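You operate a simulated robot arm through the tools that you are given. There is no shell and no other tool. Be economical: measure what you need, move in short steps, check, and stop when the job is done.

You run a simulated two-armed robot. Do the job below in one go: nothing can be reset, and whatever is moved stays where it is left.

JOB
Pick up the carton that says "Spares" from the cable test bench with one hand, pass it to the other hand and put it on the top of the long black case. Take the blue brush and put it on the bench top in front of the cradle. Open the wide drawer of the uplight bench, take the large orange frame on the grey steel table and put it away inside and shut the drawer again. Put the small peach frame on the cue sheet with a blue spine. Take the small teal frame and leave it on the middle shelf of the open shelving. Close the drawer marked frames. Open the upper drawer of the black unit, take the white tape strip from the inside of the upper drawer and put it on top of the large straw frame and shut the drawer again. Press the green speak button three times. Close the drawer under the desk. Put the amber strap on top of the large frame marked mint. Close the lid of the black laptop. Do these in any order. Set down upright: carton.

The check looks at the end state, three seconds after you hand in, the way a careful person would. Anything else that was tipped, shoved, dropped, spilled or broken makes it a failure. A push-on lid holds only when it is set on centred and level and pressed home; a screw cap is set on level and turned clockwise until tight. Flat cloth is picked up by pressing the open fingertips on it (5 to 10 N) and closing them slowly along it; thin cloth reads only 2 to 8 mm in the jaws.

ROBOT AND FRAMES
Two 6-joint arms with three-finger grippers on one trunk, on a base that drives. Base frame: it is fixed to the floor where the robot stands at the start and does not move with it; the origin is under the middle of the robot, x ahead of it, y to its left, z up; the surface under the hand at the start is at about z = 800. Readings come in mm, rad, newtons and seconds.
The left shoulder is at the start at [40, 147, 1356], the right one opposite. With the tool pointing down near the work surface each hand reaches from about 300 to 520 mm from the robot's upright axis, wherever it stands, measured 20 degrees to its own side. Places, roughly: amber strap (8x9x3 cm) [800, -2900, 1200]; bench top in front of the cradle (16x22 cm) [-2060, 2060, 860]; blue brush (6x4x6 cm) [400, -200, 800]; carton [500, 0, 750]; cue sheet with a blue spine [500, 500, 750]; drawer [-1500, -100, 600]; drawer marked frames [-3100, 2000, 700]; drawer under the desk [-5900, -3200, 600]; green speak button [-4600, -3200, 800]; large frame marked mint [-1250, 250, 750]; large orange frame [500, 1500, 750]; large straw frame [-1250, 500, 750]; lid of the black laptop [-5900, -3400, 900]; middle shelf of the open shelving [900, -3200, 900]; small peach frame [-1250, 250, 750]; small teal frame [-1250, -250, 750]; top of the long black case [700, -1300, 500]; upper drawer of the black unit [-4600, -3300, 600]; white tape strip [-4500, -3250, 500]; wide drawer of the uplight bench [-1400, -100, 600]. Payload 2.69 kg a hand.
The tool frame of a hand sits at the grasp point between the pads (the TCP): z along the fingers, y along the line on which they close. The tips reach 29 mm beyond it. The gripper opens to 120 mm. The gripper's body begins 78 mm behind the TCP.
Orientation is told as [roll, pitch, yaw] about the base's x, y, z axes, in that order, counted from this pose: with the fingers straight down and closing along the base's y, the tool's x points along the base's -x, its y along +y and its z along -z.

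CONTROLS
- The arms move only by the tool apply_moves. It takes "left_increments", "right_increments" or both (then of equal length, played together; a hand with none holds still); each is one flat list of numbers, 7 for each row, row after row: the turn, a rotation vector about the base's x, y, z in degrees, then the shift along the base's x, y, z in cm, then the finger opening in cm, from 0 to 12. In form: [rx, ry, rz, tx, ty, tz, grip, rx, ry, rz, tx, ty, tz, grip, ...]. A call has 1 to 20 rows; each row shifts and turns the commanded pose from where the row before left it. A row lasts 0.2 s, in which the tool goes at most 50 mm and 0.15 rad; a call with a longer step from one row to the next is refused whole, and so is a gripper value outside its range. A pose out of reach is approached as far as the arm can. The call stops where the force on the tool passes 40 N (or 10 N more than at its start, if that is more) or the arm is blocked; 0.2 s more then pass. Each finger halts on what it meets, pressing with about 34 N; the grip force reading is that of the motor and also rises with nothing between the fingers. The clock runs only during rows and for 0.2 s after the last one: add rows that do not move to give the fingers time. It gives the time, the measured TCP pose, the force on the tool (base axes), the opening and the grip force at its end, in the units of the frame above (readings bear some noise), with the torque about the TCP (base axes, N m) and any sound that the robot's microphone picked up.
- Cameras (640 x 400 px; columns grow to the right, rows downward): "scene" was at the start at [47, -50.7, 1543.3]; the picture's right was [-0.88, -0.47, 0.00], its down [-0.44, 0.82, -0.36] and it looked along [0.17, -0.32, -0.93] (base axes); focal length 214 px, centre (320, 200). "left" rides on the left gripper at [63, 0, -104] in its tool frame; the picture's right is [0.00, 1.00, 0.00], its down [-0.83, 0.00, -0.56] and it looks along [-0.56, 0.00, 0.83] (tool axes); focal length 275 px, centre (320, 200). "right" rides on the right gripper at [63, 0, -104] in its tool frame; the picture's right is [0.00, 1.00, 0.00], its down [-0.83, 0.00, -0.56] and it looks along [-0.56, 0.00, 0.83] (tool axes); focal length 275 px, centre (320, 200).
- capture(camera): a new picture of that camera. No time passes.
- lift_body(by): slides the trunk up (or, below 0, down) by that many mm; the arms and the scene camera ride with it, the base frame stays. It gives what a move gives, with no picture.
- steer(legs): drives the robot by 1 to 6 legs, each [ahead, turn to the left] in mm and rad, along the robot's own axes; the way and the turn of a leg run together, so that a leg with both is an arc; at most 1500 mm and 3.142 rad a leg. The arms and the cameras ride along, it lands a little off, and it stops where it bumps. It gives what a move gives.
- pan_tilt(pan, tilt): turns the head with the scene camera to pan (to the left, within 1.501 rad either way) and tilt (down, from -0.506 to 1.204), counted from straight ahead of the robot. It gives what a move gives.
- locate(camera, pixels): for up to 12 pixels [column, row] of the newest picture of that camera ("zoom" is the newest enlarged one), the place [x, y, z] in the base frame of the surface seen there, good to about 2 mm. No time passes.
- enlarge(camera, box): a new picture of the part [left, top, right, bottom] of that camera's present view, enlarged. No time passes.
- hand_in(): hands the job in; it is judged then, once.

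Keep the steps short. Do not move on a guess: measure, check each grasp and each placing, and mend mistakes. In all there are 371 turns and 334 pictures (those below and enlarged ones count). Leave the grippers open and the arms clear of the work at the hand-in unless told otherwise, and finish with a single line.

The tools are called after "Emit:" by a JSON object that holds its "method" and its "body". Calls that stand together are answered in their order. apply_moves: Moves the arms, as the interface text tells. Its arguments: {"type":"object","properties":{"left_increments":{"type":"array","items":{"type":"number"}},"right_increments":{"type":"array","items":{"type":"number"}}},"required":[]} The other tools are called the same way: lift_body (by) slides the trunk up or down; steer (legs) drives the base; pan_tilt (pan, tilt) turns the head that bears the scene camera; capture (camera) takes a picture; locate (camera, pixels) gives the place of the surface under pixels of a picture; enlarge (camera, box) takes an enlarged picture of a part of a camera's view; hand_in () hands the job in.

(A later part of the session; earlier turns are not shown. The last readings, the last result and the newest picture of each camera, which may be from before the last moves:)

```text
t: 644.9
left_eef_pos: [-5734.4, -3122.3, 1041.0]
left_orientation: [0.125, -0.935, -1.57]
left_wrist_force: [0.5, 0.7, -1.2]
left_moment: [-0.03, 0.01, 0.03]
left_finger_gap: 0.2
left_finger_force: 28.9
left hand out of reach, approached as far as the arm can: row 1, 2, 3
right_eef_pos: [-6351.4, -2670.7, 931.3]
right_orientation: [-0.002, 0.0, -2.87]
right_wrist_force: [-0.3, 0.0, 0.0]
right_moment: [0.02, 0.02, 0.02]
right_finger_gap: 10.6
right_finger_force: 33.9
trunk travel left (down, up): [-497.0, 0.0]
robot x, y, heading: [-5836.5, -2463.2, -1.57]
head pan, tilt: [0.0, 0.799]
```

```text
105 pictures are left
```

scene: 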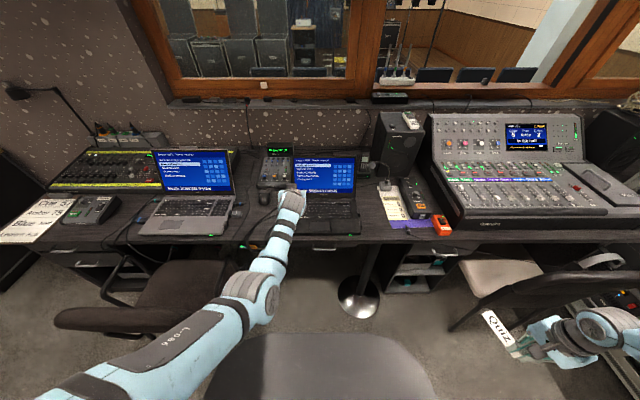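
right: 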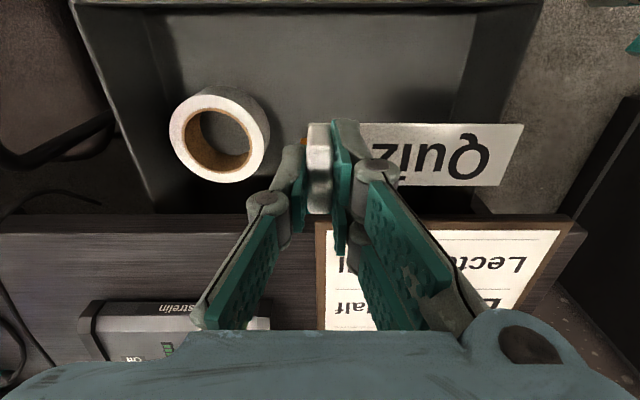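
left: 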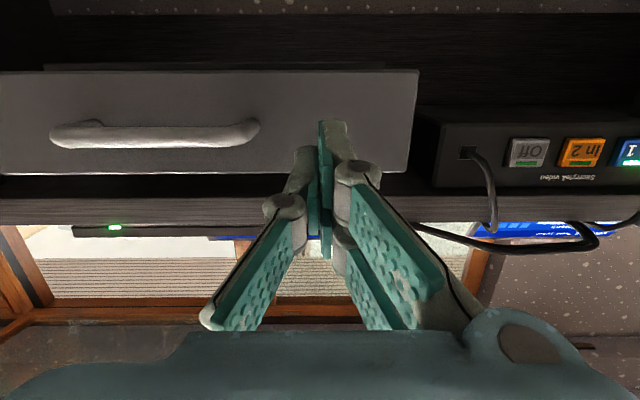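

Emit:
{"method": "apply_moves", "body": {"left_increments": [6, 0, 0, -1.5, -1, 1, 0, 5, 0, 0, -1.5, -1.5, 1, 0, 0, 0, 0, -1, -1, 1, 0, 0, 0, 0, 0, 0, 0, 0]}}

Emit:
{"method": "capture", "body": {"camera": "left"}}

```text
t: 645.9
left_eef_pos: [-5768.7, -3137.5, 1072.4]
left_orientation: [0.128, -0.739, -1.572]
left_wrist_force: [-0.4, -0.1, 0.0]
left_moment: [0.02, 0.0, 0.01]
left_finger_gap: 0.0
left_finger_force: 28.4
left hand out of reach, approached as far as the arm can: row 2, 3
right_eef_pos: [-6351.9, -2670.8, 930.9]
right_orientation: [-0.003, -0.001, -2.869]
right_wrist_force: [-0.1, 0.1, -0.2]
right_moment: [-0.01, -0.02, -0.03]
right_finger_gap: 10.4
right_finger_force: 34.1
trunk travel left (down, up): [-497.0, 0.0]
robot x, y, heading: [-5830.6, -2462.0, -1.565]
head pan, tilt: [0.0, 0.799]
```

```text
104 pictures are left
```

left: 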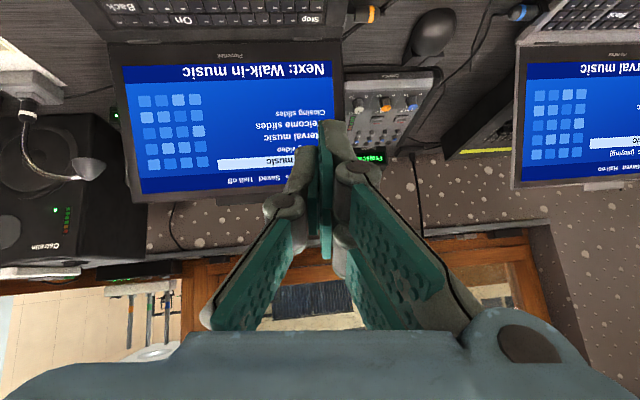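

Emit:
{"method": "steer", "body": {"legs": [[270, 0]]}}

Emit:
{"method": "capture", "body": {"camera": "left"}}

Emit:
{"method": "capture", "body": {"camera": "scene"}}

```text
t: 647.8
left_eef_pos: [-5767.1, -3406.0, 1073.9]
left_orientation: [0.128, -0.745, -1.572]
left_wrist_force: [0.5, -0.1, -0.7]
left_moment: [-0.02, 0.01, 0.03]
left_finger_gap: 0.2
left_finger_force: 28.9
right_eef_pos: [-6350.9, -2938.1, 931.3]
right_orientation: [-0.002, -0.001, -2.869]
right_wrist_force: [0.4, 0.2, -0.2]
right_moment: [-0.02, 0.02, 0.01]
right_finger_gap: 10.4
right_finger_force: 33.8
trunk travel left (down, up): [-497.0, 0.0]
robot x, y, heading: [-5834.5, -2735.9, -1.566]
head pan, tilt: [0.0, 0.799]
```

```text
103 pictures are left
```

left: 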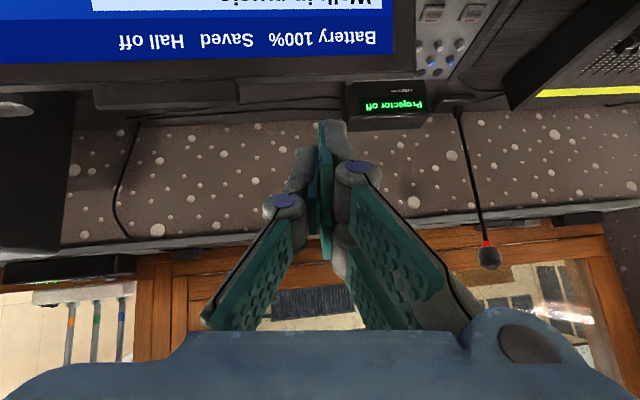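

```text
102 pictures are left
```

scene: 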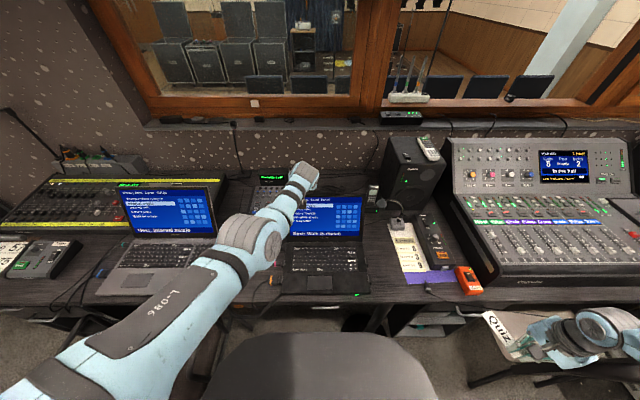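

Emit:
{"method": "apply_moves", "body": {"left_increments": [0, 0, 0, 0, -2, -0.7, 0, 0, 0, 0, 0, -2, -0.7, 0, 0, 0, 0, 0, -1.5, -0.7, 0, 0, 0, 0, 0, 0, 0, 0]}}

```text
t: 648.8
left_eef_pos: [-5752.2, -3414.0, 1060.3]
left_orientation: [0.128, -0.741, -1.572]
left_wrist_force: [-0.2, 0.4, 0.7]
left_moment: [-0.03, -0.01, 0.01]
left_finger_gap: 0.0
left_finger_force: 28.7
left hand out of reach, approached as far as the arm can: row 1, 2, 3
right_eef_pos: [-6351.0, -2941.1, 930.7]
right_orientation: [-0.005, -0.001, -2.869]
right_wrist_force: [0.4, -0.2, 0.5]
right_moment: [0.02, -0.01, 0.01]
right_finger_gap: 10.4
right_finger_force: 33.5
trunk travel left (down, up): [-497.0, 0.0]
robot x, y, heading: [-5835.3, -2738.3, -1.573]
head pan, tilt: [0.0, 0.799]
```

Rotate the right wrist so the strip stays clear of the desk, then go 60 mm closer and lower 75 mm in stages.

Emit:
{"method": "apply_moves", "body": {"right_increments": [0, 0, 7.5, 0, 0, 0, 0.3, 0, 0, 7.5, 0, 0, 0, 0.3, 0, 0, 7.5, 0, 0, 0, 0.3, 0, 0, 7.5, 0, 0, 0, 0.3, 0, 0, 7.5, 0, 0, 0, 0.3, 0, 0, 7.5, 0, 0, 0, 0.3, 0, 0, 7.5, 0, 0, 0, 0.3, 0, 0, 7.5, 0, 0, 0, 0.3, 0, 0, 7.5, 0, 0, 0, 0.3, 0, 0, 7.5, 0, 0, 0, 0.3, 0, 0, 0, 0, 0, 0, 0.3]}}

Emit:
{"method": "steer", "body": {"legs": [[58, 0]]}}

Emit:
{"method": "capture", "body": {"camera": "left"}}

Emit:
{"method": "locate", "body": {"camera": "left", "pixels": [[150, 45], [250, 45], [150, 30], [250, 30], [350, 30], [350, 60], [200, 20]]}}

```text
t: 651.2
left_eef_pos: [-5752.4, -3413.0, 1060.6]
left_orientation: [0.126, -0.742, -1.57]
left_wrist_force: [-0.1, 0.3, 0.0]
left_moment: [0.01, -0.03, 0.01]
left_finger_gap: 0.0
left_finger_force: 28.2
right_eef_pos: [-6351.4, -2940.2, 932.0]
right_orientation: [-0.001, -0.002, -1.557]
right_wrist_force: [0.5, -0.1, 0.3]
right_moment: [0.03, -0.04, -0.01]
right_finger_gap: 10.7
right_finger_force: 33.7
trunk travel left (down, up): [-497.0, 0.0]
robot x, y, heading: [-5837.4, -2734.1, -1.565]
head pan, tilt: [0.0, 0.799]
```

```text
t: 652.2
left_eef_pos: [-5752.9, -3461.9, 1068.0]
left_orientation: [0.127, -0.75, -1.571]
left_wrist_force: [0.3, 0.6, 0.2]
left_moment: [-0.04, -0.01, 0.0]
left_finger_gap: 0.1
left_finger_force: 28.6
right_eef_pos: [-6351.0, -2989.7, 933.7]
right_orientation: [-0.001, -0.012, -1.561]
right_wrist_force: [-0.6, 0.1, 1.2]
right_moment: [-0.06, 0.0, 0.0]
right_finger_gap: 10.3
right_finger_force: 33.8
trunk travel left (down, up): [-497.0, 0.0]
robot x, y, heading: [-5837.1, -2793.8, -1.567]
head pan, tilt: [0.0, 0.799]
```

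```text
101 pictures are left
```

left: 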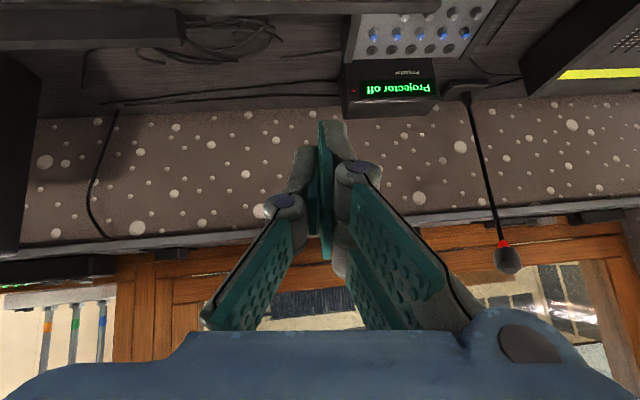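

```text
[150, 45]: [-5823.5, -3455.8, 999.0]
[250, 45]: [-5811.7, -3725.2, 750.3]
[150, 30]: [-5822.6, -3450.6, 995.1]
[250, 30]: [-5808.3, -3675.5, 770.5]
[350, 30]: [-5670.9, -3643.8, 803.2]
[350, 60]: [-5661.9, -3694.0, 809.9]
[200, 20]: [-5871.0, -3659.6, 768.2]
```

Fingertips are now beyond the lid's top edge. Lower in stages.

Emit:
{"method": "lift_body", "body": {"by": -45}}

Emit:
{"method": "capture", "body": {"camera": "left"}}

Emit:
{"method": "capture", "body": {"camera": "scene"}}

```text
t: 653.0
left_eef_pos: [-5752.9, -3469.1, 1018.9]
left_orientation: [0.126, -0.744, -1.57]
left_wrist_force: [-0.2, 0.6, 0.2]
left_moment: [-0.03, -0.01, 0.01]
left_finger_gap: 0.0
left_finger_force: 28.6
right_eef_pos: [-6351.5, -2995.4, 886.0]
right_orientation: [0.0, -0.005, -1.561]
right_wrist_force: [-0.1, 0.0, -0.9]
right_moment: [-0.04, -0.01, -0.02]
right_finger_gap: 10.6
right_finger_force: 33.8
trunk travel left (down, up): [-452.0, 45.0]
robot x, y, heading: [-5832.7, -2791.9, -1.569]
head pan, tilt: [0.0, 0.799]
```

```text
100 pictures are left
```

left: 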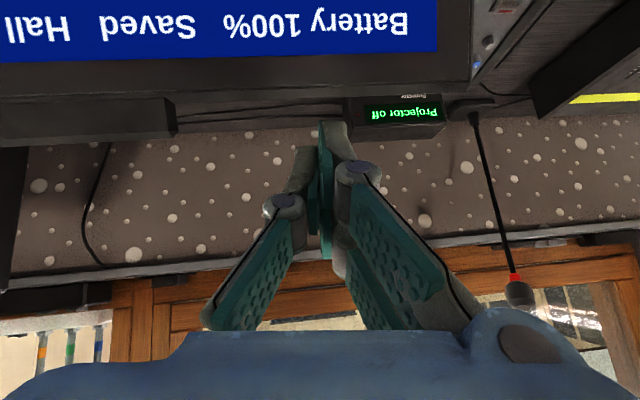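

```text
99 pictures are left
```

scene: 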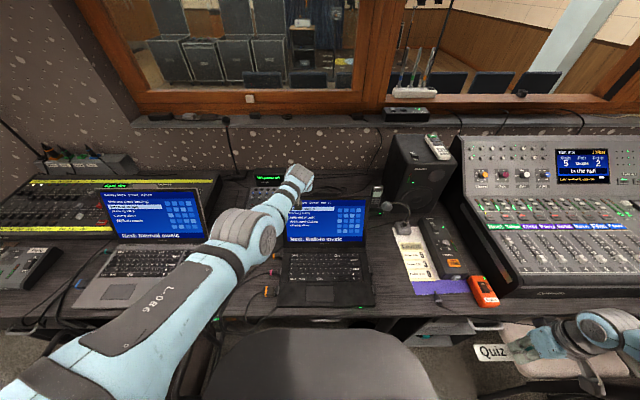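

Emit:
{"method": "locate", "body": {"camera": "left", "pixels": [[250, 85], [300, 85], [400, 80], [80, 120], [170, 130], [300, 70], [420, 60]]}}

```text
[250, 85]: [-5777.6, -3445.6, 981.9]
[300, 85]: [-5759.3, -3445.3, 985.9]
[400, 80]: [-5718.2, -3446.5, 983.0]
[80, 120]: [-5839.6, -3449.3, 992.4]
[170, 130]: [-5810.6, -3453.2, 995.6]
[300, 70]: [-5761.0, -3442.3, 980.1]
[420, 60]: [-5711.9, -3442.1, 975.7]
```

Emit:
{"method": "lift_body", "body": {"by": -33}}

Emit:
{"method": "capture", "body": {"camera": "left"}}

```text
t: 653.7
left_eef_pos: [-5753.5, -3476.6, 995.2]
left_orientation: [0.128, -0.766, -1.575]
left_wrist_force: [-0.8, -1.4, 2.3]
left_moment: [0.21, 0.0, 0.01]
left_finger_gap: 0.1
left_finger_force: 28.5
right_eef_pos: [-6350.8, -2998.3, 852.3]
right_orientation: [-0.002, -0.001, -1.561]
right_wrist_force: [0.0, 0.6, 0.2]
right_moment: [0.01, 0.01, -0.02]
right_finger_gap: 10.4
right_finger_force: 33.8
trunk travel left (down, up): [-419.0, 78.0]
robot x, y, heading: [-5838.2, -2793.1, -1.568]
head pan, tilt: [0.0, 0.799]
stopped: the force on the tool passed its limit at 46 N (the readings are from after the stop); the commanded pose is now the measured one
```

```text
98 pictures are left
```

left: 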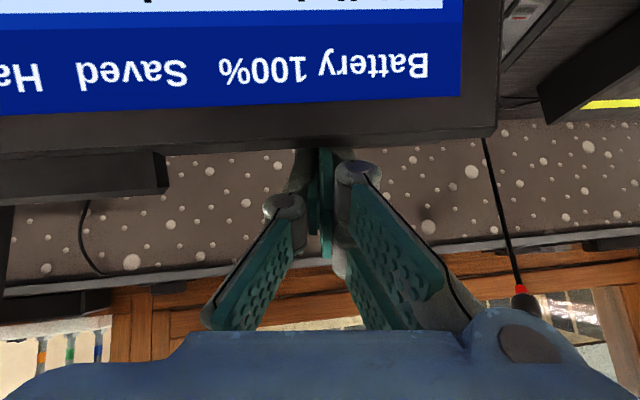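

Fingertips are hooked behind the lid. Pull by driving back slowly.

Emit:
{"method": "steer", "body": {"legs": [[-45, 0]]}}

Emit:
{"method": "capture", "body": {"camera": "left"}}

Emit:
{"method": "capture", "body": {"camera": "scene"}}

```text
t: 654.6
left_eef_pos: [-5753.6, -3465.0, 999.4]
left_orientation: [0.127, -0.781, -1.574]
left_wrist_force: [0.1, -0.5, 0.0]
left_moment: [-0.01, 0.0, -0.01]
left_finger_gap: 0.0
left_finger_force: 28.9
right_eef_pos: [-6350.8, -2981.5, 851.8]
right_orientation: [-0.004, 0.001, -1.559]
right_wrist_force: [0.4, -0.1, -0.2]
right_moment: [0.05, 0.0, 0.02]
right_finger_gap: 10.8
right_finger_force: 33.8
trunk travel left (down, up): [-419.0, 78.0]
robot x, y, heading: [-5831.8, -2771.0, -1.568]
head pan, tilt: [0.0, 0.799]
stopped in leg 1: the force on the tool passed its limit at 47 N (the readings are from after the stop); the commanded pose is now the measured one
```

```text
97 pictures are left
```

left: 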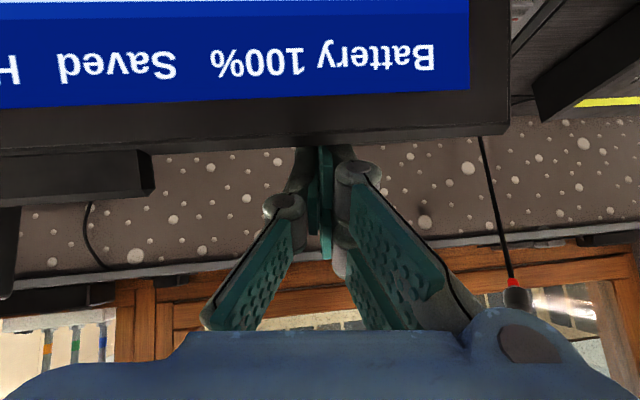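

```text
96 pictures are left
```

scene: 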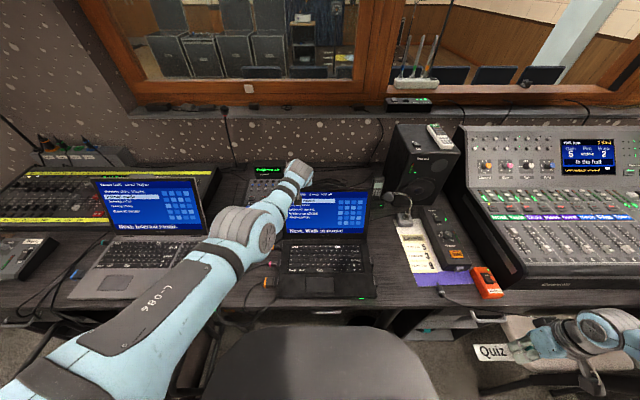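

Emit:
{"method": "locate", "body": {"camera": "left", "pixels": [[300, 135], [400, 130], [480, 120], [300, 115], [480, 100], [250, 135]]}}

```text
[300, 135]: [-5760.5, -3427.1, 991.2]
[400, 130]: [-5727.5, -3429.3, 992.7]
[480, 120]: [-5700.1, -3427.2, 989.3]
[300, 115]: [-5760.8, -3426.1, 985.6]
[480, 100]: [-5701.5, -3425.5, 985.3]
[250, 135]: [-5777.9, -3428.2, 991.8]
```

The lid follows (top edge now y −3428). Continue slowly with the arm, 5 mm per row.

Emit:
{"method": "apply_moves", "body": {"left_increments": [0, 0, 0, 0, 0.5, 0, 0, 0, 0, 0, 0, 0.5, 0.05, 0, 0, 0, 0, 0, 0.5, 0.05, 0, 0, 0, 0, 0, 0.5, 0.05, 0, 0, 0, 0, 0, 0.5, 0.05, 0, 0, 0, 0, 0, 0.5, 0.05, 0, 0, 0, 0, 0, 0.5, 0, 0, 0, 0, 0, 0, 0.5, 0, 0, 0, 0, 0, 0, 0.5, 0, 0, 0, 0, 0, 0, 0.5, 0, 0, 0, 0, 0, 0, 0.5, 0, 0, 0, 0, 0, 0, 0.5, 0, 0]}}

Emit:
{"method": "capture", "body": {"camera": "left"}}

```text
t: 657.2
left_eef_pos: [-5738.6, -3406.8, 1015.7]
left_orientation: [0.15, -0.807, -1.578]
left_wrist_force: [-0.6, -0.5, 1.1]
left_moment: [0.0, 0.01, 0.0]
left_finger_gap: 0.0
left_finger_force: 28.2
right_eef_pos: [-6351.2, -2975.8, 853.6]
right_orientation: [0.002, -0.002, -1.559]
right_wrist_force: [-0.4, 0.3, -1.0]
right_moment: [0.0, -0.03, 0.0]
right_finger_gap: 10.8
right_finger_force: 34.2
trunk travel left (down, up): [-419.0, 78.0]
robot x, y, heading: [-5833.2, -2771.8, -1.572]
head pan, tilt: [0.0, 0.799]
```

```text
95 pictures are left
```

left: 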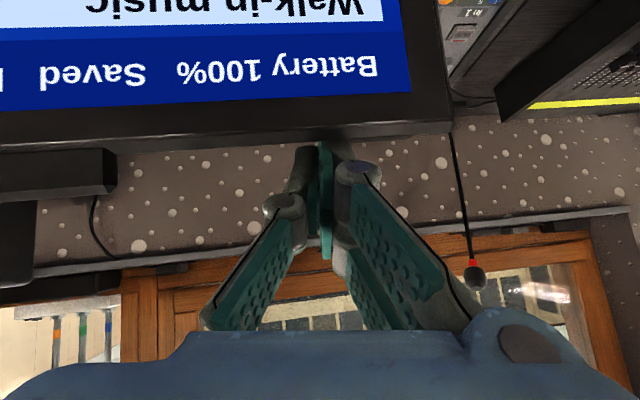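

Emit:
{"method": "locate", "body": {"camera": "left", "pixels": [[280, 130], [400, 125], [280, 110], [400, 105], [430, 120]]}}

```text
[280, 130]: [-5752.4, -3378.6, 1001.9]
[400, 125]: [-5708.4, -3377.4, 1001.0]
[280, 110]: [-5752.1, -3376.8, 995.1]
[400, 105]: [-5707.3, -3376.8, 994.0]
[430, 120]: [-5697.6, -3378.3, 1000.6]
```

Lid is nearly upright. Keep pulling, slightly lower.

Emit:
{"method": "apply_moves", "body": {"left_increments": [0, 0, 0, -0.2, 0.5, -0.2, 0, 0, 0, 0, -0.2, 0.5, -0.2, 0, 0, 0, 0, -0.2, 0.6, -0.2, 0, 0, 0, 0, -0.2, 0.6, -0.1, 0, 0, 0, 0, -0.2, 0.6, -0.1, 0, 0, 0, 0, -0.2, 0.6, -0.1, 0, 0, 0, 0, 0, 0.6, -0.1, 0, 0, 0, 0, 0, 0.6, -0.1, 0, 0, 0, 0, 0, 0.6, -0.1, 0, 0, 0, 0, 0, 0.6, -0.2, 0, 0, 0, 0, 0, 0.6, -0.2, 0, 0, 0, 0, 0, 0.6, -0.2, 0]}}

Emit:
{"method": "capture", "body": {"camera": "left"}}

Emit:
{"method": "capture", "body": {"camera": "scene"}}

```text
t: 660.0
left_eef_pos: [-5667.0, -3367.9, 992.4]
left_orientation: [0.29, -0.822, -1.627]
left_wrist_force: [-0.1, 0.9, -0.8]
left_moment: [0.03, -0.01, 0.03]
left_finger_gap: 0.1
left_finger_force: 28.8
left hand out of reach, approached as far as the arm can: row 3, 4, 5, 6, 7, 8, 9, 10, 11
right_eef_pos: [-6350.5, -2975.7, 853.9]
right_orientation: [-0.004, -0.003, -1.56]
right_wrist_force: [-0.6, 0.1, 0.3]
right_moment: [0.02, 0.02, 0.01]
right_finger_gap: 10.5
right_finger_force: 33.8
trunk travel left (down, up): [-419.0, 78.0]
robot x, y, heading: [-5838.3, -2772.1, -1.571]
head pan, tilt: [0.0, 0.799]
stopped in row 12 (left hand): the arm was blocked; the commanded pose is now the measured one
```

```text
94 pictures are left
```

left: 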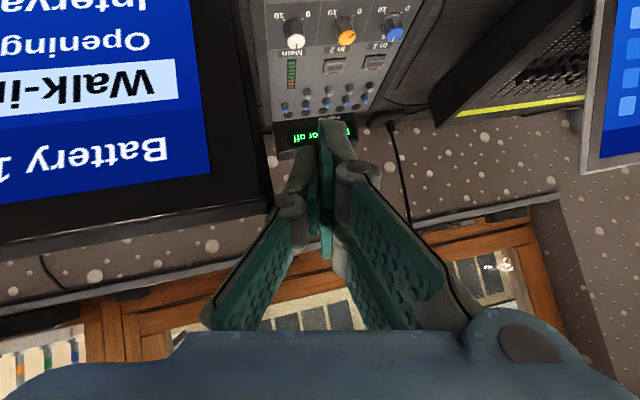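

```text
93 pictures are left
```

scene: 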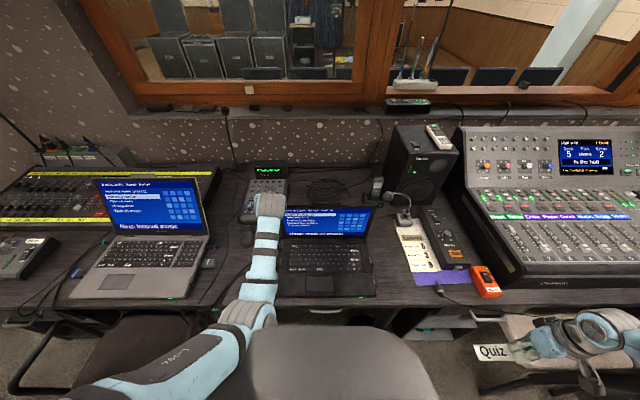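

The hand slipped off the lid's left end. Check the lid's attitude.

Emit:
{"method": "locate", "body": {"camera": "scene", "pixels": [[330, 210], [300, 210], [360, 210], [330, 236], [320, 270], [285, 240]]}}

Emit:
{"method": "enlarge", "body": {"camera": "scene", "box": [230, 170, 410, 310]}}

```text
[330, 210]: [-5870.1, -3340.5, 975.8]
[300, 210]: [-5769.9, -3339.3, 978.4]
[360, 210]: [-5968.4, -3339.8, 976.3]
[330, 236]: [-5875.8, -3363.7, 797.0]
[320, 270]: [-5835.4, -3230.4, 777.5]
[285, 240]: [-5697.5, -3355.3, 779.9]
```

```text
2.86 times, centred on (320, 240) of scene
```

zoom: 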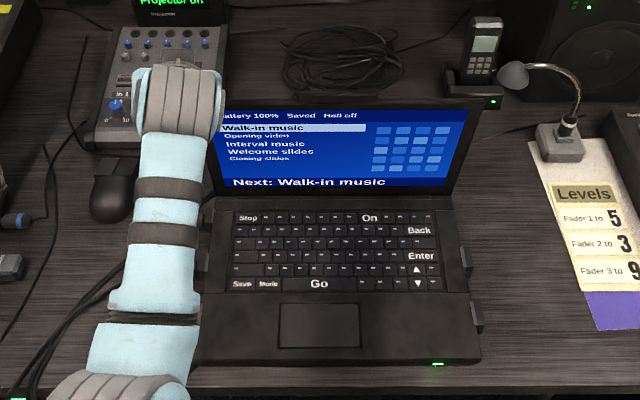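

The lid is 7° past upright and holds. I rise, extend the arm again over it at x≈−5790 and pull by driving back.

Emit:
{"method": "lift_body", "body": {"by": 75}}

Emit:
{"method": "steer", "body": {"legs": [[-65, 0]]}}

Emit:
{"method": "apply_moves", "body": {"left_increments": [0, 5, 0, 0, -2, 0.5, 0, 0, 5, 0, -2, -2, 0, 0, 0, 0, 0, -3, -2, 0, 0, 0, 0, 0, -3, -1, 0, 0, 0, 0, 0, -3, 0, 0, 0, 0, 0, 0, -1.5, 0, 0, 0, 0, 0, 0, 0, 0, 0, 0]}}

Emit:
{"method": "capture", "body": {"camera": "left"}}

```text
t: 661.1
left_eef_pos: [-5665.5, -3366.5, 1066.9]
left_orientation: [0.289, -0.819, -1.629]
left_wrist_force: [-0.4, -0.9, 0.3]
left_moment: [-0.05, 0.03, -0.03]
left_finger_gap: 0.0
left_finger_force: 28.6
right_eef_pos: [-6351.4, -2975.7, 927.9]
right_orientation: [-0.003, -0.001, -1.56]
right_wrist_force: [-0.2, 0.4, -0.5]
right_moment: [0.02, -0.02, 0.02]
right_finger_gap: 10.7
right_finger_force: 34.3
trunk travel left (down, up): [-494.0, 3.0]
robot x, y, heading: [-5835.6, -2772.8, -1.568]
head pan, tilt: [0.0, 0.799]
```

```text
t: 662.1
left_eef_pos: [-5664.8, -3310.1, 1058.2]
left_orientation: [0.289, -0.808, -1.626]
left_wrist_force: [0.5, -1.6, -0.8]
left_moment: [0.04, 0.02, 0.05]
left_finger_gap: 0.0
left_finger_force: 28.4
right_eef_pos: [-6350.8, -2920.4, 926.7]
right_orientation: [-0.002, 0.007, -1.558]
right_wrist_force: [-0.2, -1.2, -0.3]
right_moment: [0.09, -0.02, -0.05]
right_finger_gap: 10.7
right_finger_force: 34.2
trunk travel left (down, up): [-494.0, 3.0]
robot x, y, heading: [-5834.2, -2706.6, -1.567]
head pan, tilt: [0.0, 0.799]
```

```text
t: 663.7
left_eef_pos: [-5789.7, -3371.5, 1070.7]
left_orientation: [0.037, -0.812, -1.441]
left_wrist_force: [-0.2, 0.3, -0.1]
left_moment: [0.02, -0.01, -0.02]
left_finger_gap: 0.1
left_finger_force: 28.1
right_eef_pos: [-6351.1, -2911.9, 928.9]
right_orientation: [-0.005, -0.004, -1.557]
right_wrist_force: [0.1, -1.0, -0.6]
right_moment: [-0.02, -0.02, -0.01]
right_finger_gap: 10.8
right_finger_force: 33.8
trunk travel left (down, up): [-494.0, 3.0]
robot x, y, heading: [-5833.5, -2704.6, -1.564]
head pan, tilt: [0.0, 0.799]
```

```text
91 pictures are left
```

left: 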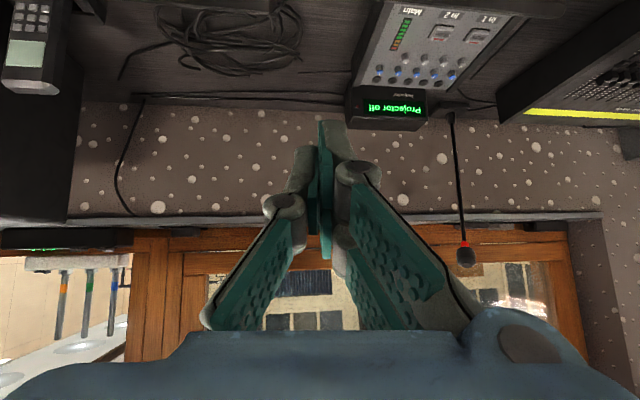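

Emit:
{"method": "lift_body", "body": {"by": -80}}

Emit:
{"method": "steer", "body": {"legs": [[-40, 0]]}}

Emit:
{"method": "steer", "body": {"legs": [[-30, 0]]}}

Emit:
{"method": "enlarge", "body": {"camera": "scene", "box": [230, 170, 410, 310]}}

```text
t: 664.9
left_eef_pos: [-5791.7, -3367.6, 994.3]
left_orientation: [0.034, -0.818, -1.441]
left_wrist_force: [-0.2, 5.5, 19.1]
left_moment: [0.74, -0.12, 0.04]
left_finger_gap: 0.0
left_finger_force: 28.7
right_eef_pos: [-6350.1, -2909.1, 849.0]
right_orientation: [-0.004, -0.008, -1.559]
right_wrist_force: [0.5, 0.3, 0.1]
right_moment: [0.01, 0.0, -0.06]
right_finger_gap: 10.4
right_finger_force: 33.6
trunk travel left (down, up): [-414.0, 83.0]
robot x, y, heading: [-5837.4, -2707.9, -1.565]
head pan, tilt: [0.0, 0.799]
```

```text
t: 665.7
left_eef_pos: [-5790.9, -3336.0, 985.5]
left_orientation: [0.039, -0.805, -1.441]
left_wrist_force: [-0.2, -0.4, -0.2]
left_moment: [0.05, -0.02, -0.03]
left_finger_gap: 0.0
left_finger_force: 28.3
right_eef_pos: [-6350.8, -2876.7, 846.9]
right_orientation: [-0.002, 0.004, -1.557]
right_wrist_force: [-0.4, -0.4, -0.2]
right_moment: [0.08, 0.01, -0.03]
right_finger_gap: 10.8
right_finger_force: 34.1
trunk travel left (down, up): [-414.0, 83.0]
robot x, y, heading: [-5837.5, -2664.2, -1.565]
head pan, tilt: [0.0, 0.799]
```

```text
t: 666.6
left_eef_pos: [-5790.5, -3305.7, 986.0]
left_orientation: [0.039, -0.803, -1.442]
left_wrist_force: [0.3, -0.4, -1.0]
left_moment: [0.0, 0.0, 0.01]
left_finger_gap: 0.1
left_finger_force: 27.8
right_eef_pos: [-6350.1, -2845.9, 847.9]
right_orientation: [-0.004, 0.001, -1.556]
right_wrist_force: [-0.4, -0.2, -0.5]
right_moment: [0.07, 0.04, 0.0]
right_finger_gap: 10.6
right_finger_force: 34.3
trunk travel left (down, up): [-414.0, 83.0]
robot x, y, heading: [-5833.1, -2636.4, -1.572]
head pan, tilt: [0.0, 0.799]
```

```text
2.86 times, centred on (320, 240) of scene
```

zoom: 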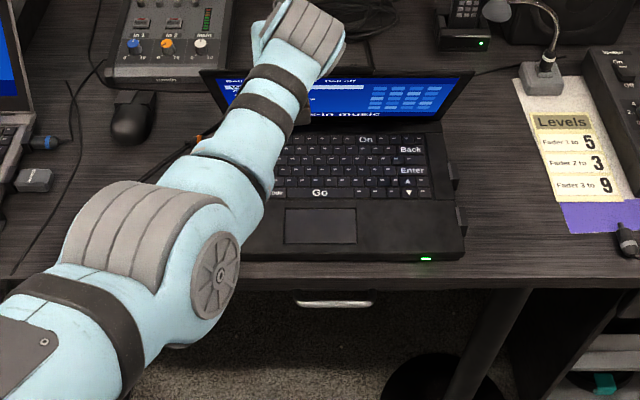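

Emit:
{"method": "lift_body", "body": {"by": -25}}

Emit:
{"method": "steer", "body": {"legs": [[-40, 0]]}}

Emit:
{"method": "capture", "body": {"camera": "scene"}}

Emit:
{"method": "capture", "body": {"camera": "left"}}

```text
t: 667.3
left_eef_pos: [-5789.4, -3296.3, 968.0]
left_orientation: [0.035, -0.816, -1.44]
left_wrist_force: [0.5, 15.7, 21.9]
left_moment: [0.75, -0.17, -0.01]
left_finger_gap: 0.2
left_finger_force: 28.6
right_eef_pos: [-6350.6, -2838.7, 825.3]
right_orientation: [-0.003, -0.011, -1.556]
right_wrist_force: [-0.1, 0.0, 0.5]
right_moment: [0.0, 0.02, 0.03]
right_finger_gap: 10.6
right_finger_force: 34.5
trunk travel left (down, up): [-389.0, 108.0]
robot x, y, heading: [-5839.1, -2635.8, -1.571]
head pan, tilt: [0.0, 0.799]
```

```text
t: 668.2
left_eef_pos: [-5789.5, -3265.3, 960.0]
left_orientation: [0.036, -0.805, -1.439]
left_wrist_force: [0.4, -0.8, -0.9]
left_moment: [0.04, 0.03, 0.0]
left_finger_gap: 0.1
left_finger_force: 28.4
right_eef_pos: [-6350.8, -2806.5, 822.9]
right_orientation: [-0.004, 0.003, -1.558]
right_wrist_force: [-0.5, 0.0, -0.3]
right_moment: [0.02, 0.04, 0.01]
right_finger_gap: 10.5
right_finger_force: 33.3
trunk travel left (down, up): [-389.0, 108.0]
robot x, y, heading: [-5838.3, -2598.1, -1.568]
head pan, tilt: [0.0, 0.799]
```

```text
89 pictures are left
```

scene: 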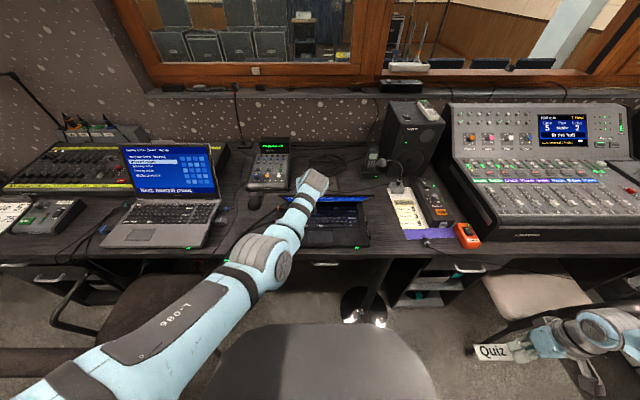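

```text
88 pictures are left
```

left: 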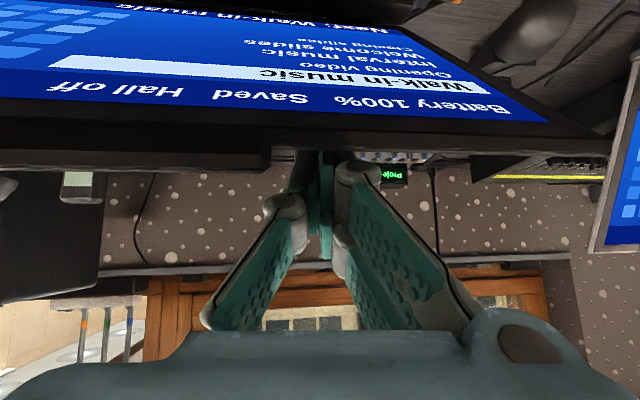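

Lid is ~40° forward. Now mostly push down.

Emit:
{"method": "lift_body", "body": {"by": -35}}

Emit:
{"method": "steer", "body": {"legs": [[-20, 0]]}}

Emit:
{"method": "lift_body", "body": {"by": -35}}

Emit:
{"method": "capture", "body": {"camera": "scene"}}

```text
t: 668.7
left_eef_pos: [-5789.2, -3259.1, 943.5]
left_orientation: [0.037, -0.819, -1.439]
left_wrist_force: [1.8, 12.3, 8.9]
left_moment: [0.29, -0.08, -0.02]
left_finger_gap: 0.0
left_finger_force: 28.1
right_eef_pos: [-6350.2, -2801.6, 797.9]
right_orientation: [-0.003, -0.009, -1.555]
right_wrist_force: [-0.7, 0.1, 1.2]
right_moment: [0.02, -0.01, -0.02]
right_finger_gap: 10.5
right_finger_force: 33.5
trunk travel left (down, up): [-363.0, 134.0]
robot x, y, heading: [-5834.8, -2596.3, -1.568]
head pan, tilt: [0.0, 0.799]
stopped: the force on the tool passed its limit at 65 N (the readings are from after the stop); the commanded pose is now the measured one
```

```text
t: 669.5
left_eef_pos: [-5789.1, -3244.3, 939.2]
left_orientation: [0.036, -0.812, -1.44]
left_wrist_force: [-0.4, -0.6, 0.0]
left_moment: [-0.01, 0.02, -0.01]
left_finger_gap: 0.2
left_finger_force: 28.7
right_eef_pos: [-6350.6, -2786.3, 796.7]
right_orientation: [-0.003, -0.002, -1.555]
right_wrist_force: [0.4, 0.2, -0.4]
right_moment: [0.02, -0.04, 0.01]
right_finger_gap: 10.6
right_finger_force: 34.4
trunk travel left (down, up): [-363.0, 134.0]
robot x, y, heading: [-5835.2, -2580.6, -1.564]
head pan, tilt: [0.0, 0.799]
```

```text
t: 670.3
left_eef_pos: [-5789.1, -3242.4, 906.7]
left_orientation: [0.038, -0.814, -1.438]
left_wrist_force: [0.0, -1.1, 0.3]
left_moment: [-0.01, 0.0, -0.02]
left_finger_gap: 0.0
left_finger_force: 28.1
right_eef_pos: [-6350.4, -2785.2, 761.4]
right_orientation: [-0.005, -0.005, -1.556]
right_wrist_force: [-0.1, -0.2, -0.4]
right_moment: [-0.02, 0.02, 0.02]
right_finger_gap: 10.5
right_finger_force: 33.9
trunk travel left (down, up): [-328.0, 169.0]
robot x, y, heading: [-5835.3, -2578.7, -1.566]
head pan, tilt: [0.0, 0.799]
```

```text
87 pictures are left
```

scene: 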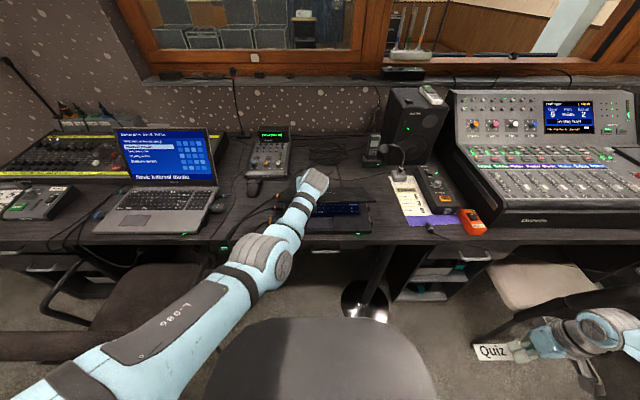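

Emit:
{"method": "lift_body", "body": {"by": -35}}

Emit:
{"method": "lift_body", "body": {"by": -35}}

Emit:
{"method": "enlarge", "body": {"camera": "scene", "box": [230, 150, 410, 290]}}

```text
t: 671.1
left_eef_pos: [-5790.9, -3241.7, 872.4]
left_orientation: [0.037, -0.814, -1.438]
left_wrist_force: [-0.1, 0.0, 0.3]
left_moment: [-0.03, 0.0, 0.0]
left_finger_gap: 0.1
left_finger_force: 28.3
right_eef_pos: [-6350.8, -2784.6, 726.9]
right_orientation: [-0.003, -0.004, -1.556]
right_wrist_force: [-0.2, 0.3, -0.6]
right_moment: [-0.01, 0.01, 0.06]
right_finger_gap: 10.7
right_finger_force: 34.4
trunk travel left (down, up): [-293.0, 204.0]
robot x, y, heading: [-5838.3, -2576.0, -1.566]
head pan, tilt: [0.0, 0.799]
```

```text
t: 671.9
left_eef_pos: [-5788.4, -3241.6, 837.9]
left_orientation: [0.037, -0.814, -1.438]
left_wrist_force: [0.4, -0.6, 0.5]
left_moment: [0.01, 0.02, 0.04]
left_finger_gap: 0.0
left_finger_force: 28.6
right_eef_pos: [-6350.4, -2783.3, 692.6]
right_orientation: [-0.001, -0.003, -1.555]
right_wrist_force: [0.1, -0.4, -0.9]
right_moment: [0.01, -0.02, -0.01]
right_finger_gap: 10.5
right_finger_force: 33.9
trunk travel left (down, up): [-258.0, 239.0]
robot x, y, heading: [-5836.4, -2577.4, -1.566]
head pan, tilt: [0.0, 0.799]
```

```text
2.86 times, centred on (320, 220) of scene
```

zoom: 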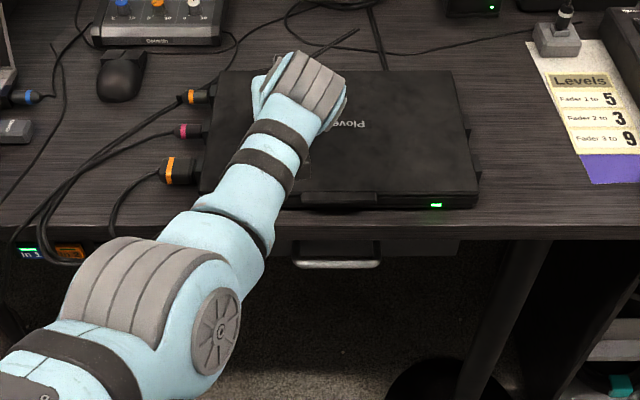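

Emit:
{"method": "locate", "body": {"camera": "zoom", "pixels": [[400, 90], [400, 130], [420, 180], [440, 100], [240, 120], [440, 204], [340, 265], [335, 195]]}}

```text
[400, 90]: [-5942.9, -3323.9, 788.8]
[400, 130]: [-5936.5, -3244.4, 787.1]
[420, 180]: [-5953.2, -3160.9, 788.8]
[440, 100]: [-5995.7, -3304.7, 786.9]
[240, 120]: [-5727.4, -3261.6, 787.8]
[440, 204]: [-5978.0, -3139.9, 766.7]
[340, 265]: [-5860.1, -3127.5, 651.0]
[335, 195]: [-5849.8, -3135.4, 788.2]
```

The laptop lid lies flat (z 788) and the drawer is home. Raise, back off, and swing the arms back to a travelling pose.

Emit:
{"method": "lift_body", "body": {"by": 239}}

Emit:
{"method": "steer", "body": {"legs": [[-120, 0]]}}

Emit:
{"method": "apply_moves", "body": {"right_increments": [0, 0, 0, 1.42, -4.35, 0, 0.3, 0, 0, 0, 1.89, -4.17, 0, 0.3, 0, 0, 0, 2.33, -3.94, 0, 0.3, 0, 0, 0, 2.75, -3.66, 0.3, 0.3, 0, 0, 0, 3.13, -3.34, 0.3, 0.3, 0, 0, 0, 3.47, -2.98, 0.3, 0.3, 0, 0, 0, 3.78, -2.58, 0.3, 0.3, 0, 0, 0, 4.04, -2.16, 0.3, 0.3, 0, 0, 0, 4.25, -1.71, 0.3, 0.3, 0, 0, 0, 4.41, -1.23, 0.3, 0.3, 0, 0, 0, 4.51, -0.75, 0, 0.3], "left_increments": [8, 0, 0, 0.5, 1, 0, 3, 8, 0, 0, 0.5, 1, 0, 6, 8, 0, 0, 0.5, 1, 0, 6, 8, 0, 0, 0.5, 1, 0, 6, 8, 0, 0, 0.5, 1, -0.5, 6, 5.5, 0, 0, 0.5, 1, -0.5, 6, 0, 0, 0, 0.5, 1, -1, 6, 0, 0, 0, 0.5, 1, -1, 6, 0, 0, 0, 0.5, 1, -1, 6, 0, 0, 0, 0.5, 1, -1, 6, 0, 0, 0, 0, 0, 0, 6]}}

Emit:
{"method": "capture", "body": {"camera": "scene"}}

```text
t: 674.4
left_eef_pos: [-5789.5, -3242.2, 1076.1]
left_orientation: [0.035, -0.814, -1.439]
left_wrist_force: [0.0, 0.0, -0.1]
left_moment: [-0.02, 0.0, 0.0]
left_finger_gap: 0.2
left_finger_force: 28.7
right_eef_pos: [-6351.1, -2783.1, 931.2]
right_orientation: [-0.003, -0.003, -1.555]
right_wrist_force: [-0.6, 0.3, -0.3]
right_moment: [0.0, -0.02, 0.0]
right_finger_gap: 10.4
right_finger_force: 33.8
trunk travel left (down, up): [-497.0, 0.0]
robot x, y, heading: [-5838.9, -2577.1, -1.567]
head pan, tilt: [0.0, 0.799]
```

```text
t: 675.6
left_eef_pos: [-5790.0, -3128.1, 1071.1]
left_orientation: [0.036, -0.808, -1.438]
left_wrist_force: [0.5, -1.0, 0.0]
left_moment: [-0.02, -0.02, 0.0]
left_finger_gap: 0.1
left_finger_force: 28.6
right_eef_pos: [-6351.9, -2668.7, 929.4]
right_orientation: [-0.003, 0.0, -1.554]
right_wrist_force: [0.1, -0.4, -1.0]
right_moment: [0.02, 0.03, 0.02]
right_finger_gap: 10.4
right_finger_force: 34.1
trunk travel left (down, up): [-497.0, 0.0]
robot x, y, heading: [-5836.6, -2457.6, -1.563]
head pan, tilt: [0.0, 0.799]
```

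```text
t: 678.0
left_eef_pos: [-5713.9, -2967.2, 1029.3]
left_orientation: [0.128, -0.025, -1.481]
left_wrist_force: [0.4, 0.0, 0.3]
left_moment: [-0.01, 0.0, 0.03]
left_finger_gap: 60.2
left_finger_force: 0.1
left hand out of reach, approached as far as the arm can: row 2, 3, 4, 5, 6
right_eef_pos: [-5987.6, -2973.1, 952.7]
right_orientation: [-0.006, -0.003, -1.553]
right_wrist_force: [0.5, 0.7, -0.4]
right_moment: [-0.02, 0.04, -0.02]
right_finger_gap: 10.8
right_finger_force: 34.1
trunk travel left (down, up): [-497.0, 0.0]
robot x, y, heading: [-5834.5, -2458.1, -1.561]
head pan, tilt: [0.0, 0.799]
```

```text
85 pictures are left
```

scene: 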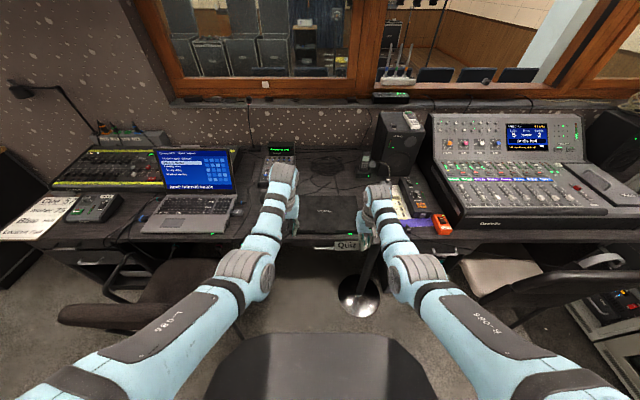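

Travel back: along the corridor (y≈−2458) and through the door.

Emit:
{"method": "steer", "body": {"legs": [[0, 1.561], [1300, 0], [1330, 0]]}}

Emit:
{"method": "pan_tilt", "body": {"pan": 1.4, "tilt": 0.4}}

Emit:
{"method": "capture", "body": {"camera": "scene"}}

```text
t: 694.6
left_eef_pos: [-2698.4, -2379.0, 1029.6]
left_orientation: [0.132, -0.027, 0.072]
left_wrist_force: [-0.5, 0.1, -0.1]
left_moment: [0.0, 0.02, 0.01]
left_finger_gap: 60.0
left_finger_force: 0.1
right_eef_pos: [-2699.6, -2654.6, 953.5]
right_orientation: [-0.003, -0.007, -0.004]
right_wrist_force: [-0.2, 0.4, 0.0]
right_moment: [0.01, 0.04, -0.05]
right_finger_gap: 10.6
right_finger_force: 34.4
trunk travel left (down, up): [-497.0, 0.0]
robot x, y, heading: [-3212.5, -2491.8, -0.017]
head pan, tilt: [0.0, 0.799]
```

```text
t: 696.1
left_eef_pos: [-2699.0, -2380.0, 1028.7]
left_orientation: [0.132, -0.024, 0.069]
left_wrist_force: [0.2, -0.2, 0.0]
left_moment: [-0.02, -0.01, -0.03]
left_finger_gap: 59.8
left_finger_force: 0.0
right_eef_pos: [-2697.8, -2654.3, 952.4]
right_orientation: [-0.003, -0.004, -0.002]
right_wrist_force: [0.0, -0.6, -0.2]
right_moment: [0.0, 0.01, 0.02]
right_finger_gap: 10.5
right_finger_force: 33.9
trunk travel left (down, up): [-497.0, 0.0]
robot x, y, heading: [-3208.6, -2487.5, -0.013]
head pan, tilt: [1.4, 0.4]
```

```text
84 pictures are left
```

scene: 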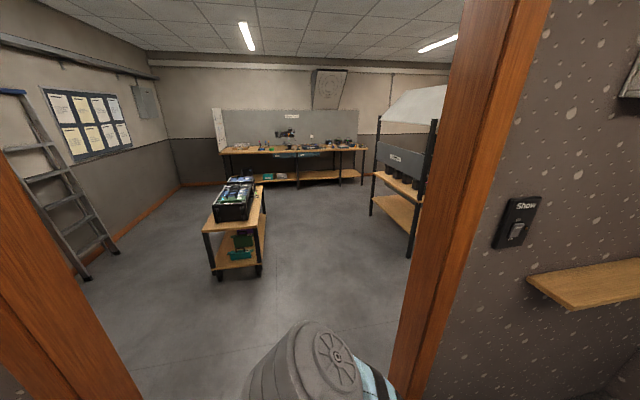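

Emit:
{"method": "locate", "body": {"camera": "scene", "pixels": [[535, 283], [575, 305], [400, 330], [120, 370], [420, 250]]}}

```text
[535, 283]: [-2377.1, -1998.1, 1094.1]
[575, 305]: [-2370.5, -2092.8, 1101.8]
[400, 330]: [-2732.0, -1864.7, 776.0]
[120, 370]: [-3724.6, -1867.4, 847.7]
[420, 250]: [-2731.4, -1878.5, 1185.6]
```

Emit:
{"method": "steer", "body": {"legs": [[0, 1.584], [1480, 0], [0, -1.571], [1400, 0], [1200, 0], [0, 1.571]]}}

Emit:
{"method": "capture", "body": {"camera": "right"}}

```text
t: 727.1
left_eef_pos: [-718.7, -479.3, 1028.2]
left_orientation: [0.131, -0.025, 1.659]
left_wrist_force: [-0.4, -0.7, -0.1]
left_moment: [0.0, -0.01, 0.03]
left_finger_gap: 60.1
left_finger_force: 0.0
right_eef_pos: [-442.6, -475.6, 953.4]
right_orientation: [-0.004, -0.003, 1.585]
right_wrist_force: [0.1, -0.1, -0.2]
right_moment: [0.01, 0.02, 0.0]
right_finger_gap: 10.5
right_finger_force: 33.8
trunk travel left (down, up): [-497.0, 0.0]
robot x, y, heading: [-600.3, -990.0, 1.572]
head pan, tilt: [1.4, 0.4]
```

```text
83 pictures are left
```

right: 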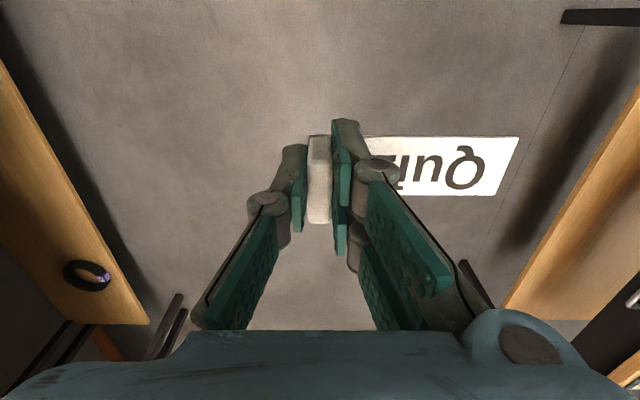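

Strip still held. Drive to the uplight bench, facing it opposite the large straw frame.

Emit:
{"method": "steer", "body": {"legs": [[1379, 0], [0, 1.571]]}}

Emit:
{"method": "pan_tilt", "body": {"pan": -0.2, "tilt": 0.8}}

Emit:
{"method": "capture", "body": {"camera": "scene"}}

Emit:
{"method": "enlarge", "body": {"camera": "scene", "box": [180, 150, 420, 300]}}

```text
t: 737.9
left_eef_pos: [-1113.0, 279.6, 1028.7]
left_orientation: [0.132, -0.024, -3.053]
left_wrist_force: [-0.4, -0.5, -0.1]
left_moment: [0.0, 0.01, -0.01]
left_finger_gap: 60.1
left_finger_force: 0.0
right_eef_pos: [-1115.5, 555.5, 952.7]
right_orientation: [-0.005, -0.002, -3.129]
right_wrist_force: [0.4, 1.1, 0.1]
right_moment: [0.0, 0.0, 0.01]
right_finger_gap: 10.7
right_finger_force: 34.3
trunk travel left (down, up): [-497.0, 0.0]
robot x, y, heading: [-604.2, 396.9, -3.144]
head pan, tilt: [1.4, 0.4]
```

```text
t: 739.5
left_eef_pos: [-1113.4, 279.6, 1028.0]
left_orientation: [0.131, -0.024, -3.055]
left_wrist_force: [0.3, -0.4, -0.7]
left_moment: [0.0, 0.02, 0.0]
left_finger_gap: 60.0
left_finger_force: 0.1
right_eef_pos: [-1116.3, 555.7, 951.7]
right_orientation: [-0.004, -0.003, -3.129]
right_wrist_force: [0.5, -0.7, 0.2]
right_moment: [0.01, 0.0, 0.0]
right_finger_gap: 10.6
right_finger_force: 34.3
trunk travel left (down, up): [-497.0, 0.0]
robot x, y, heading: [-600.9, 401.0, -3.143]
head pan, tilt: [-0.201, 0.799]
```

```text
82 pictures are left
```

scene: 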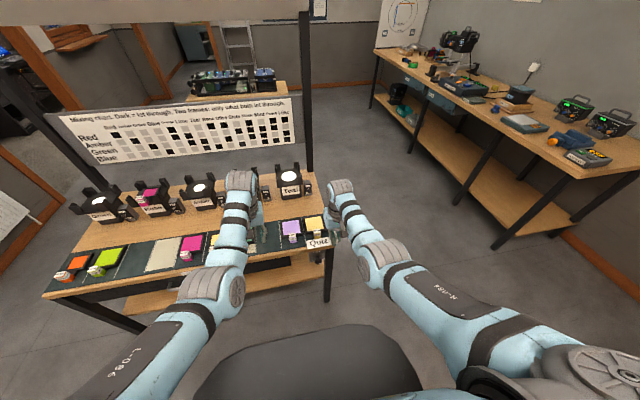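

```text
2.67 times, centred on (300, 225) of scene
```

zoom: 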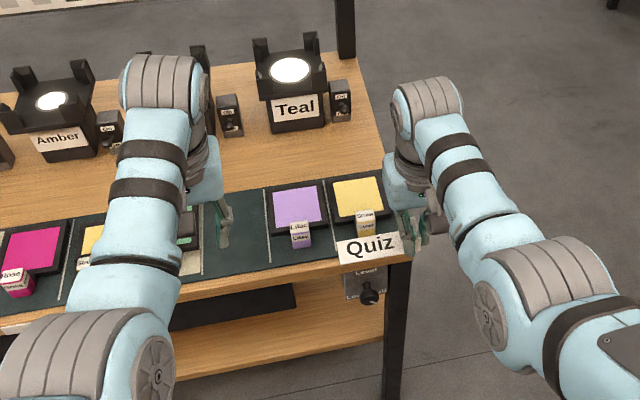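

Emit:
{"method": "locate", "body": {"camera": "zoom", "pixels": [[293, 108], [340, 105], [262, 60], [318, 60], [358, 200], [370, 225], [335, 190], [380, 190], [342, 88]]}}

```text
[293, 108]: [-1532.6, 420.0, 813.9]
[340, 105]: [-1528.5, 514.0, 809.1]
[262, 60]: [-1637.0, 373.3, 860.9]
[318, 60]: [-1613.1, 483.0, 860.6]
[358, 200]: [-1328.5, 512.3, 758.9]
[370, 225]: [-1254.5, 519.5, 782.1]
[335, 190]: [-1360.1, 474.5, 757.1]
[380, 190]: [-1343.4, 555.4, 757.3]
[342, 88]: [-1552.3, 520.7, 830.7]
```

Emit:
{"method": "steer", "body": {"legs": [[222, 0]]}}

Emit:
{"method": "apply_moves", "body": {"right_increments": [0, 0, -0.7, 0, -1, -1, 0.3, 0, 0, 0, 0, 0, -1, 0.3, 0, 0, 0, 0, 0, 0, 0.3]}}

Emit:
{"method": "lift_body", "body": {"by": -90}}

Emit:
{"method": "capture", "body": {"camera": "right"}}

```text
t: 741.2
left_eef_pos: [-1331.0, 278.3, 1030.6]
left_orientation: [0.131, -0.027, -3.056]
left_wrist_force: [0.3, -0.5, -0.1]
left_moment: [-0.01, 0.01, -0.03]
left_finger_gap: 60.0
left_finger_force: 0.1
right_eef_pos: [-1334.8, 554.4, 954.6]
right_orientation: [-0.005, -0.008, -3.13]
right_wrist_force: [0.4, -0.6, 0.6]
right_moment: [0.0, 0.05, -0.01]
right_finger_gap: 10.7
right_finger_force: 34.3
trunk travel left (down, up): [-497.0, 0.0]
robot x, y, heading: [-825.8, 396.3, -3.139]
head pan, tilt: [-0.201, 0.799]
```

```text
t: 742.0
left_eef_pos: [-1334.4, 278.7, 1029.1]
left_orientation: [0.129, -0.025, -3.057]
left_wrist_force: [-0.1, -0.3, 0.1]
left_moment: [0.02, -0.01, 0.0]
left_finger_gap: 60.0
left_finger_force: 0.1
right_eef_pos: [-1338.2, 546.0, 931.5]
right_orientation: [-0.004, -0.003, 3.139]
right_wrist_force: [-0.2, -0.3, 0.3]
right_moment: [0.01, 0.0, -0.03]
right_finger_gap: 10.6
right_finger_force: 34.4
trunk travel left (down, up): [-497.0, 0.0]
robot x, y, heading: [-823.8, 396.3, -3.139]
head pan, tilt: [-0.201, 0.799]
```

```text
t: 743.3
left_eef_pos: [-1333.7, 278.7, 939.4]
left_orientation: [0.131, -0.025, -3.057]
left_wrist_force: [0.1, -0.8, 0.5]
left_moment: [0.04, -0.01, 0.0]
left_finger_gap: 59.9
left_finger_force: 0.0
right_eef_pos: [-1338.7, 545.3, 842.0]
right_orientation: [-0.004, -0.002, 3.14]
right_wrist_force: [0.4, 0.0, 0.4]
right_moment: [-0.02, 0.05, -0.01]
right_finger_gap: 10.8
right_finger_force: 34.2
trunk travel left (down, up): [-407.0, 90.0]
robot x, y, heading: [-826.8, 395.8, -3.136]
head pan, tilt: [-0.201, 0.799]
```

```text
80 pictures are left
```

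right: 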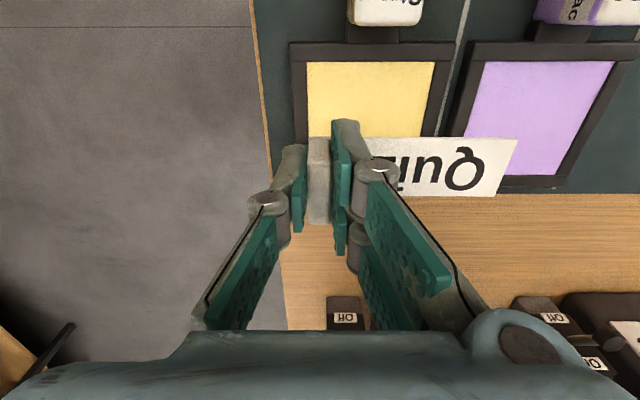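

Emit:
{"method": "locate", "body": {"camera": "right", "pixels": [[296, 50], [452, 50], [305, 130], [430, 130], [400, 100], [515, 145], [500, 190], [400, 150], [320, 180]]}}

```text
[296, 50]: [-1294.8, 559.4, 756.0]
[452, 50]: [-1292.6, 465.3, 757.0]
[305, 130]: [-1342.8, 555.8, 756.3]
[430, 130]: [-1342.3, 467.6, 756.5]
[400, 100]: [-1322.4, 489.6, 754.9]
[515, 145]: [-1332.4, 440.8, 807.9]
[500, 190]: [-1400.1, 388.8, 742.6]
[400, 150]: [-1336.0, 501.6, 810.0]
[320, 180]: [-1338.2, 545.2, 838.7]
```

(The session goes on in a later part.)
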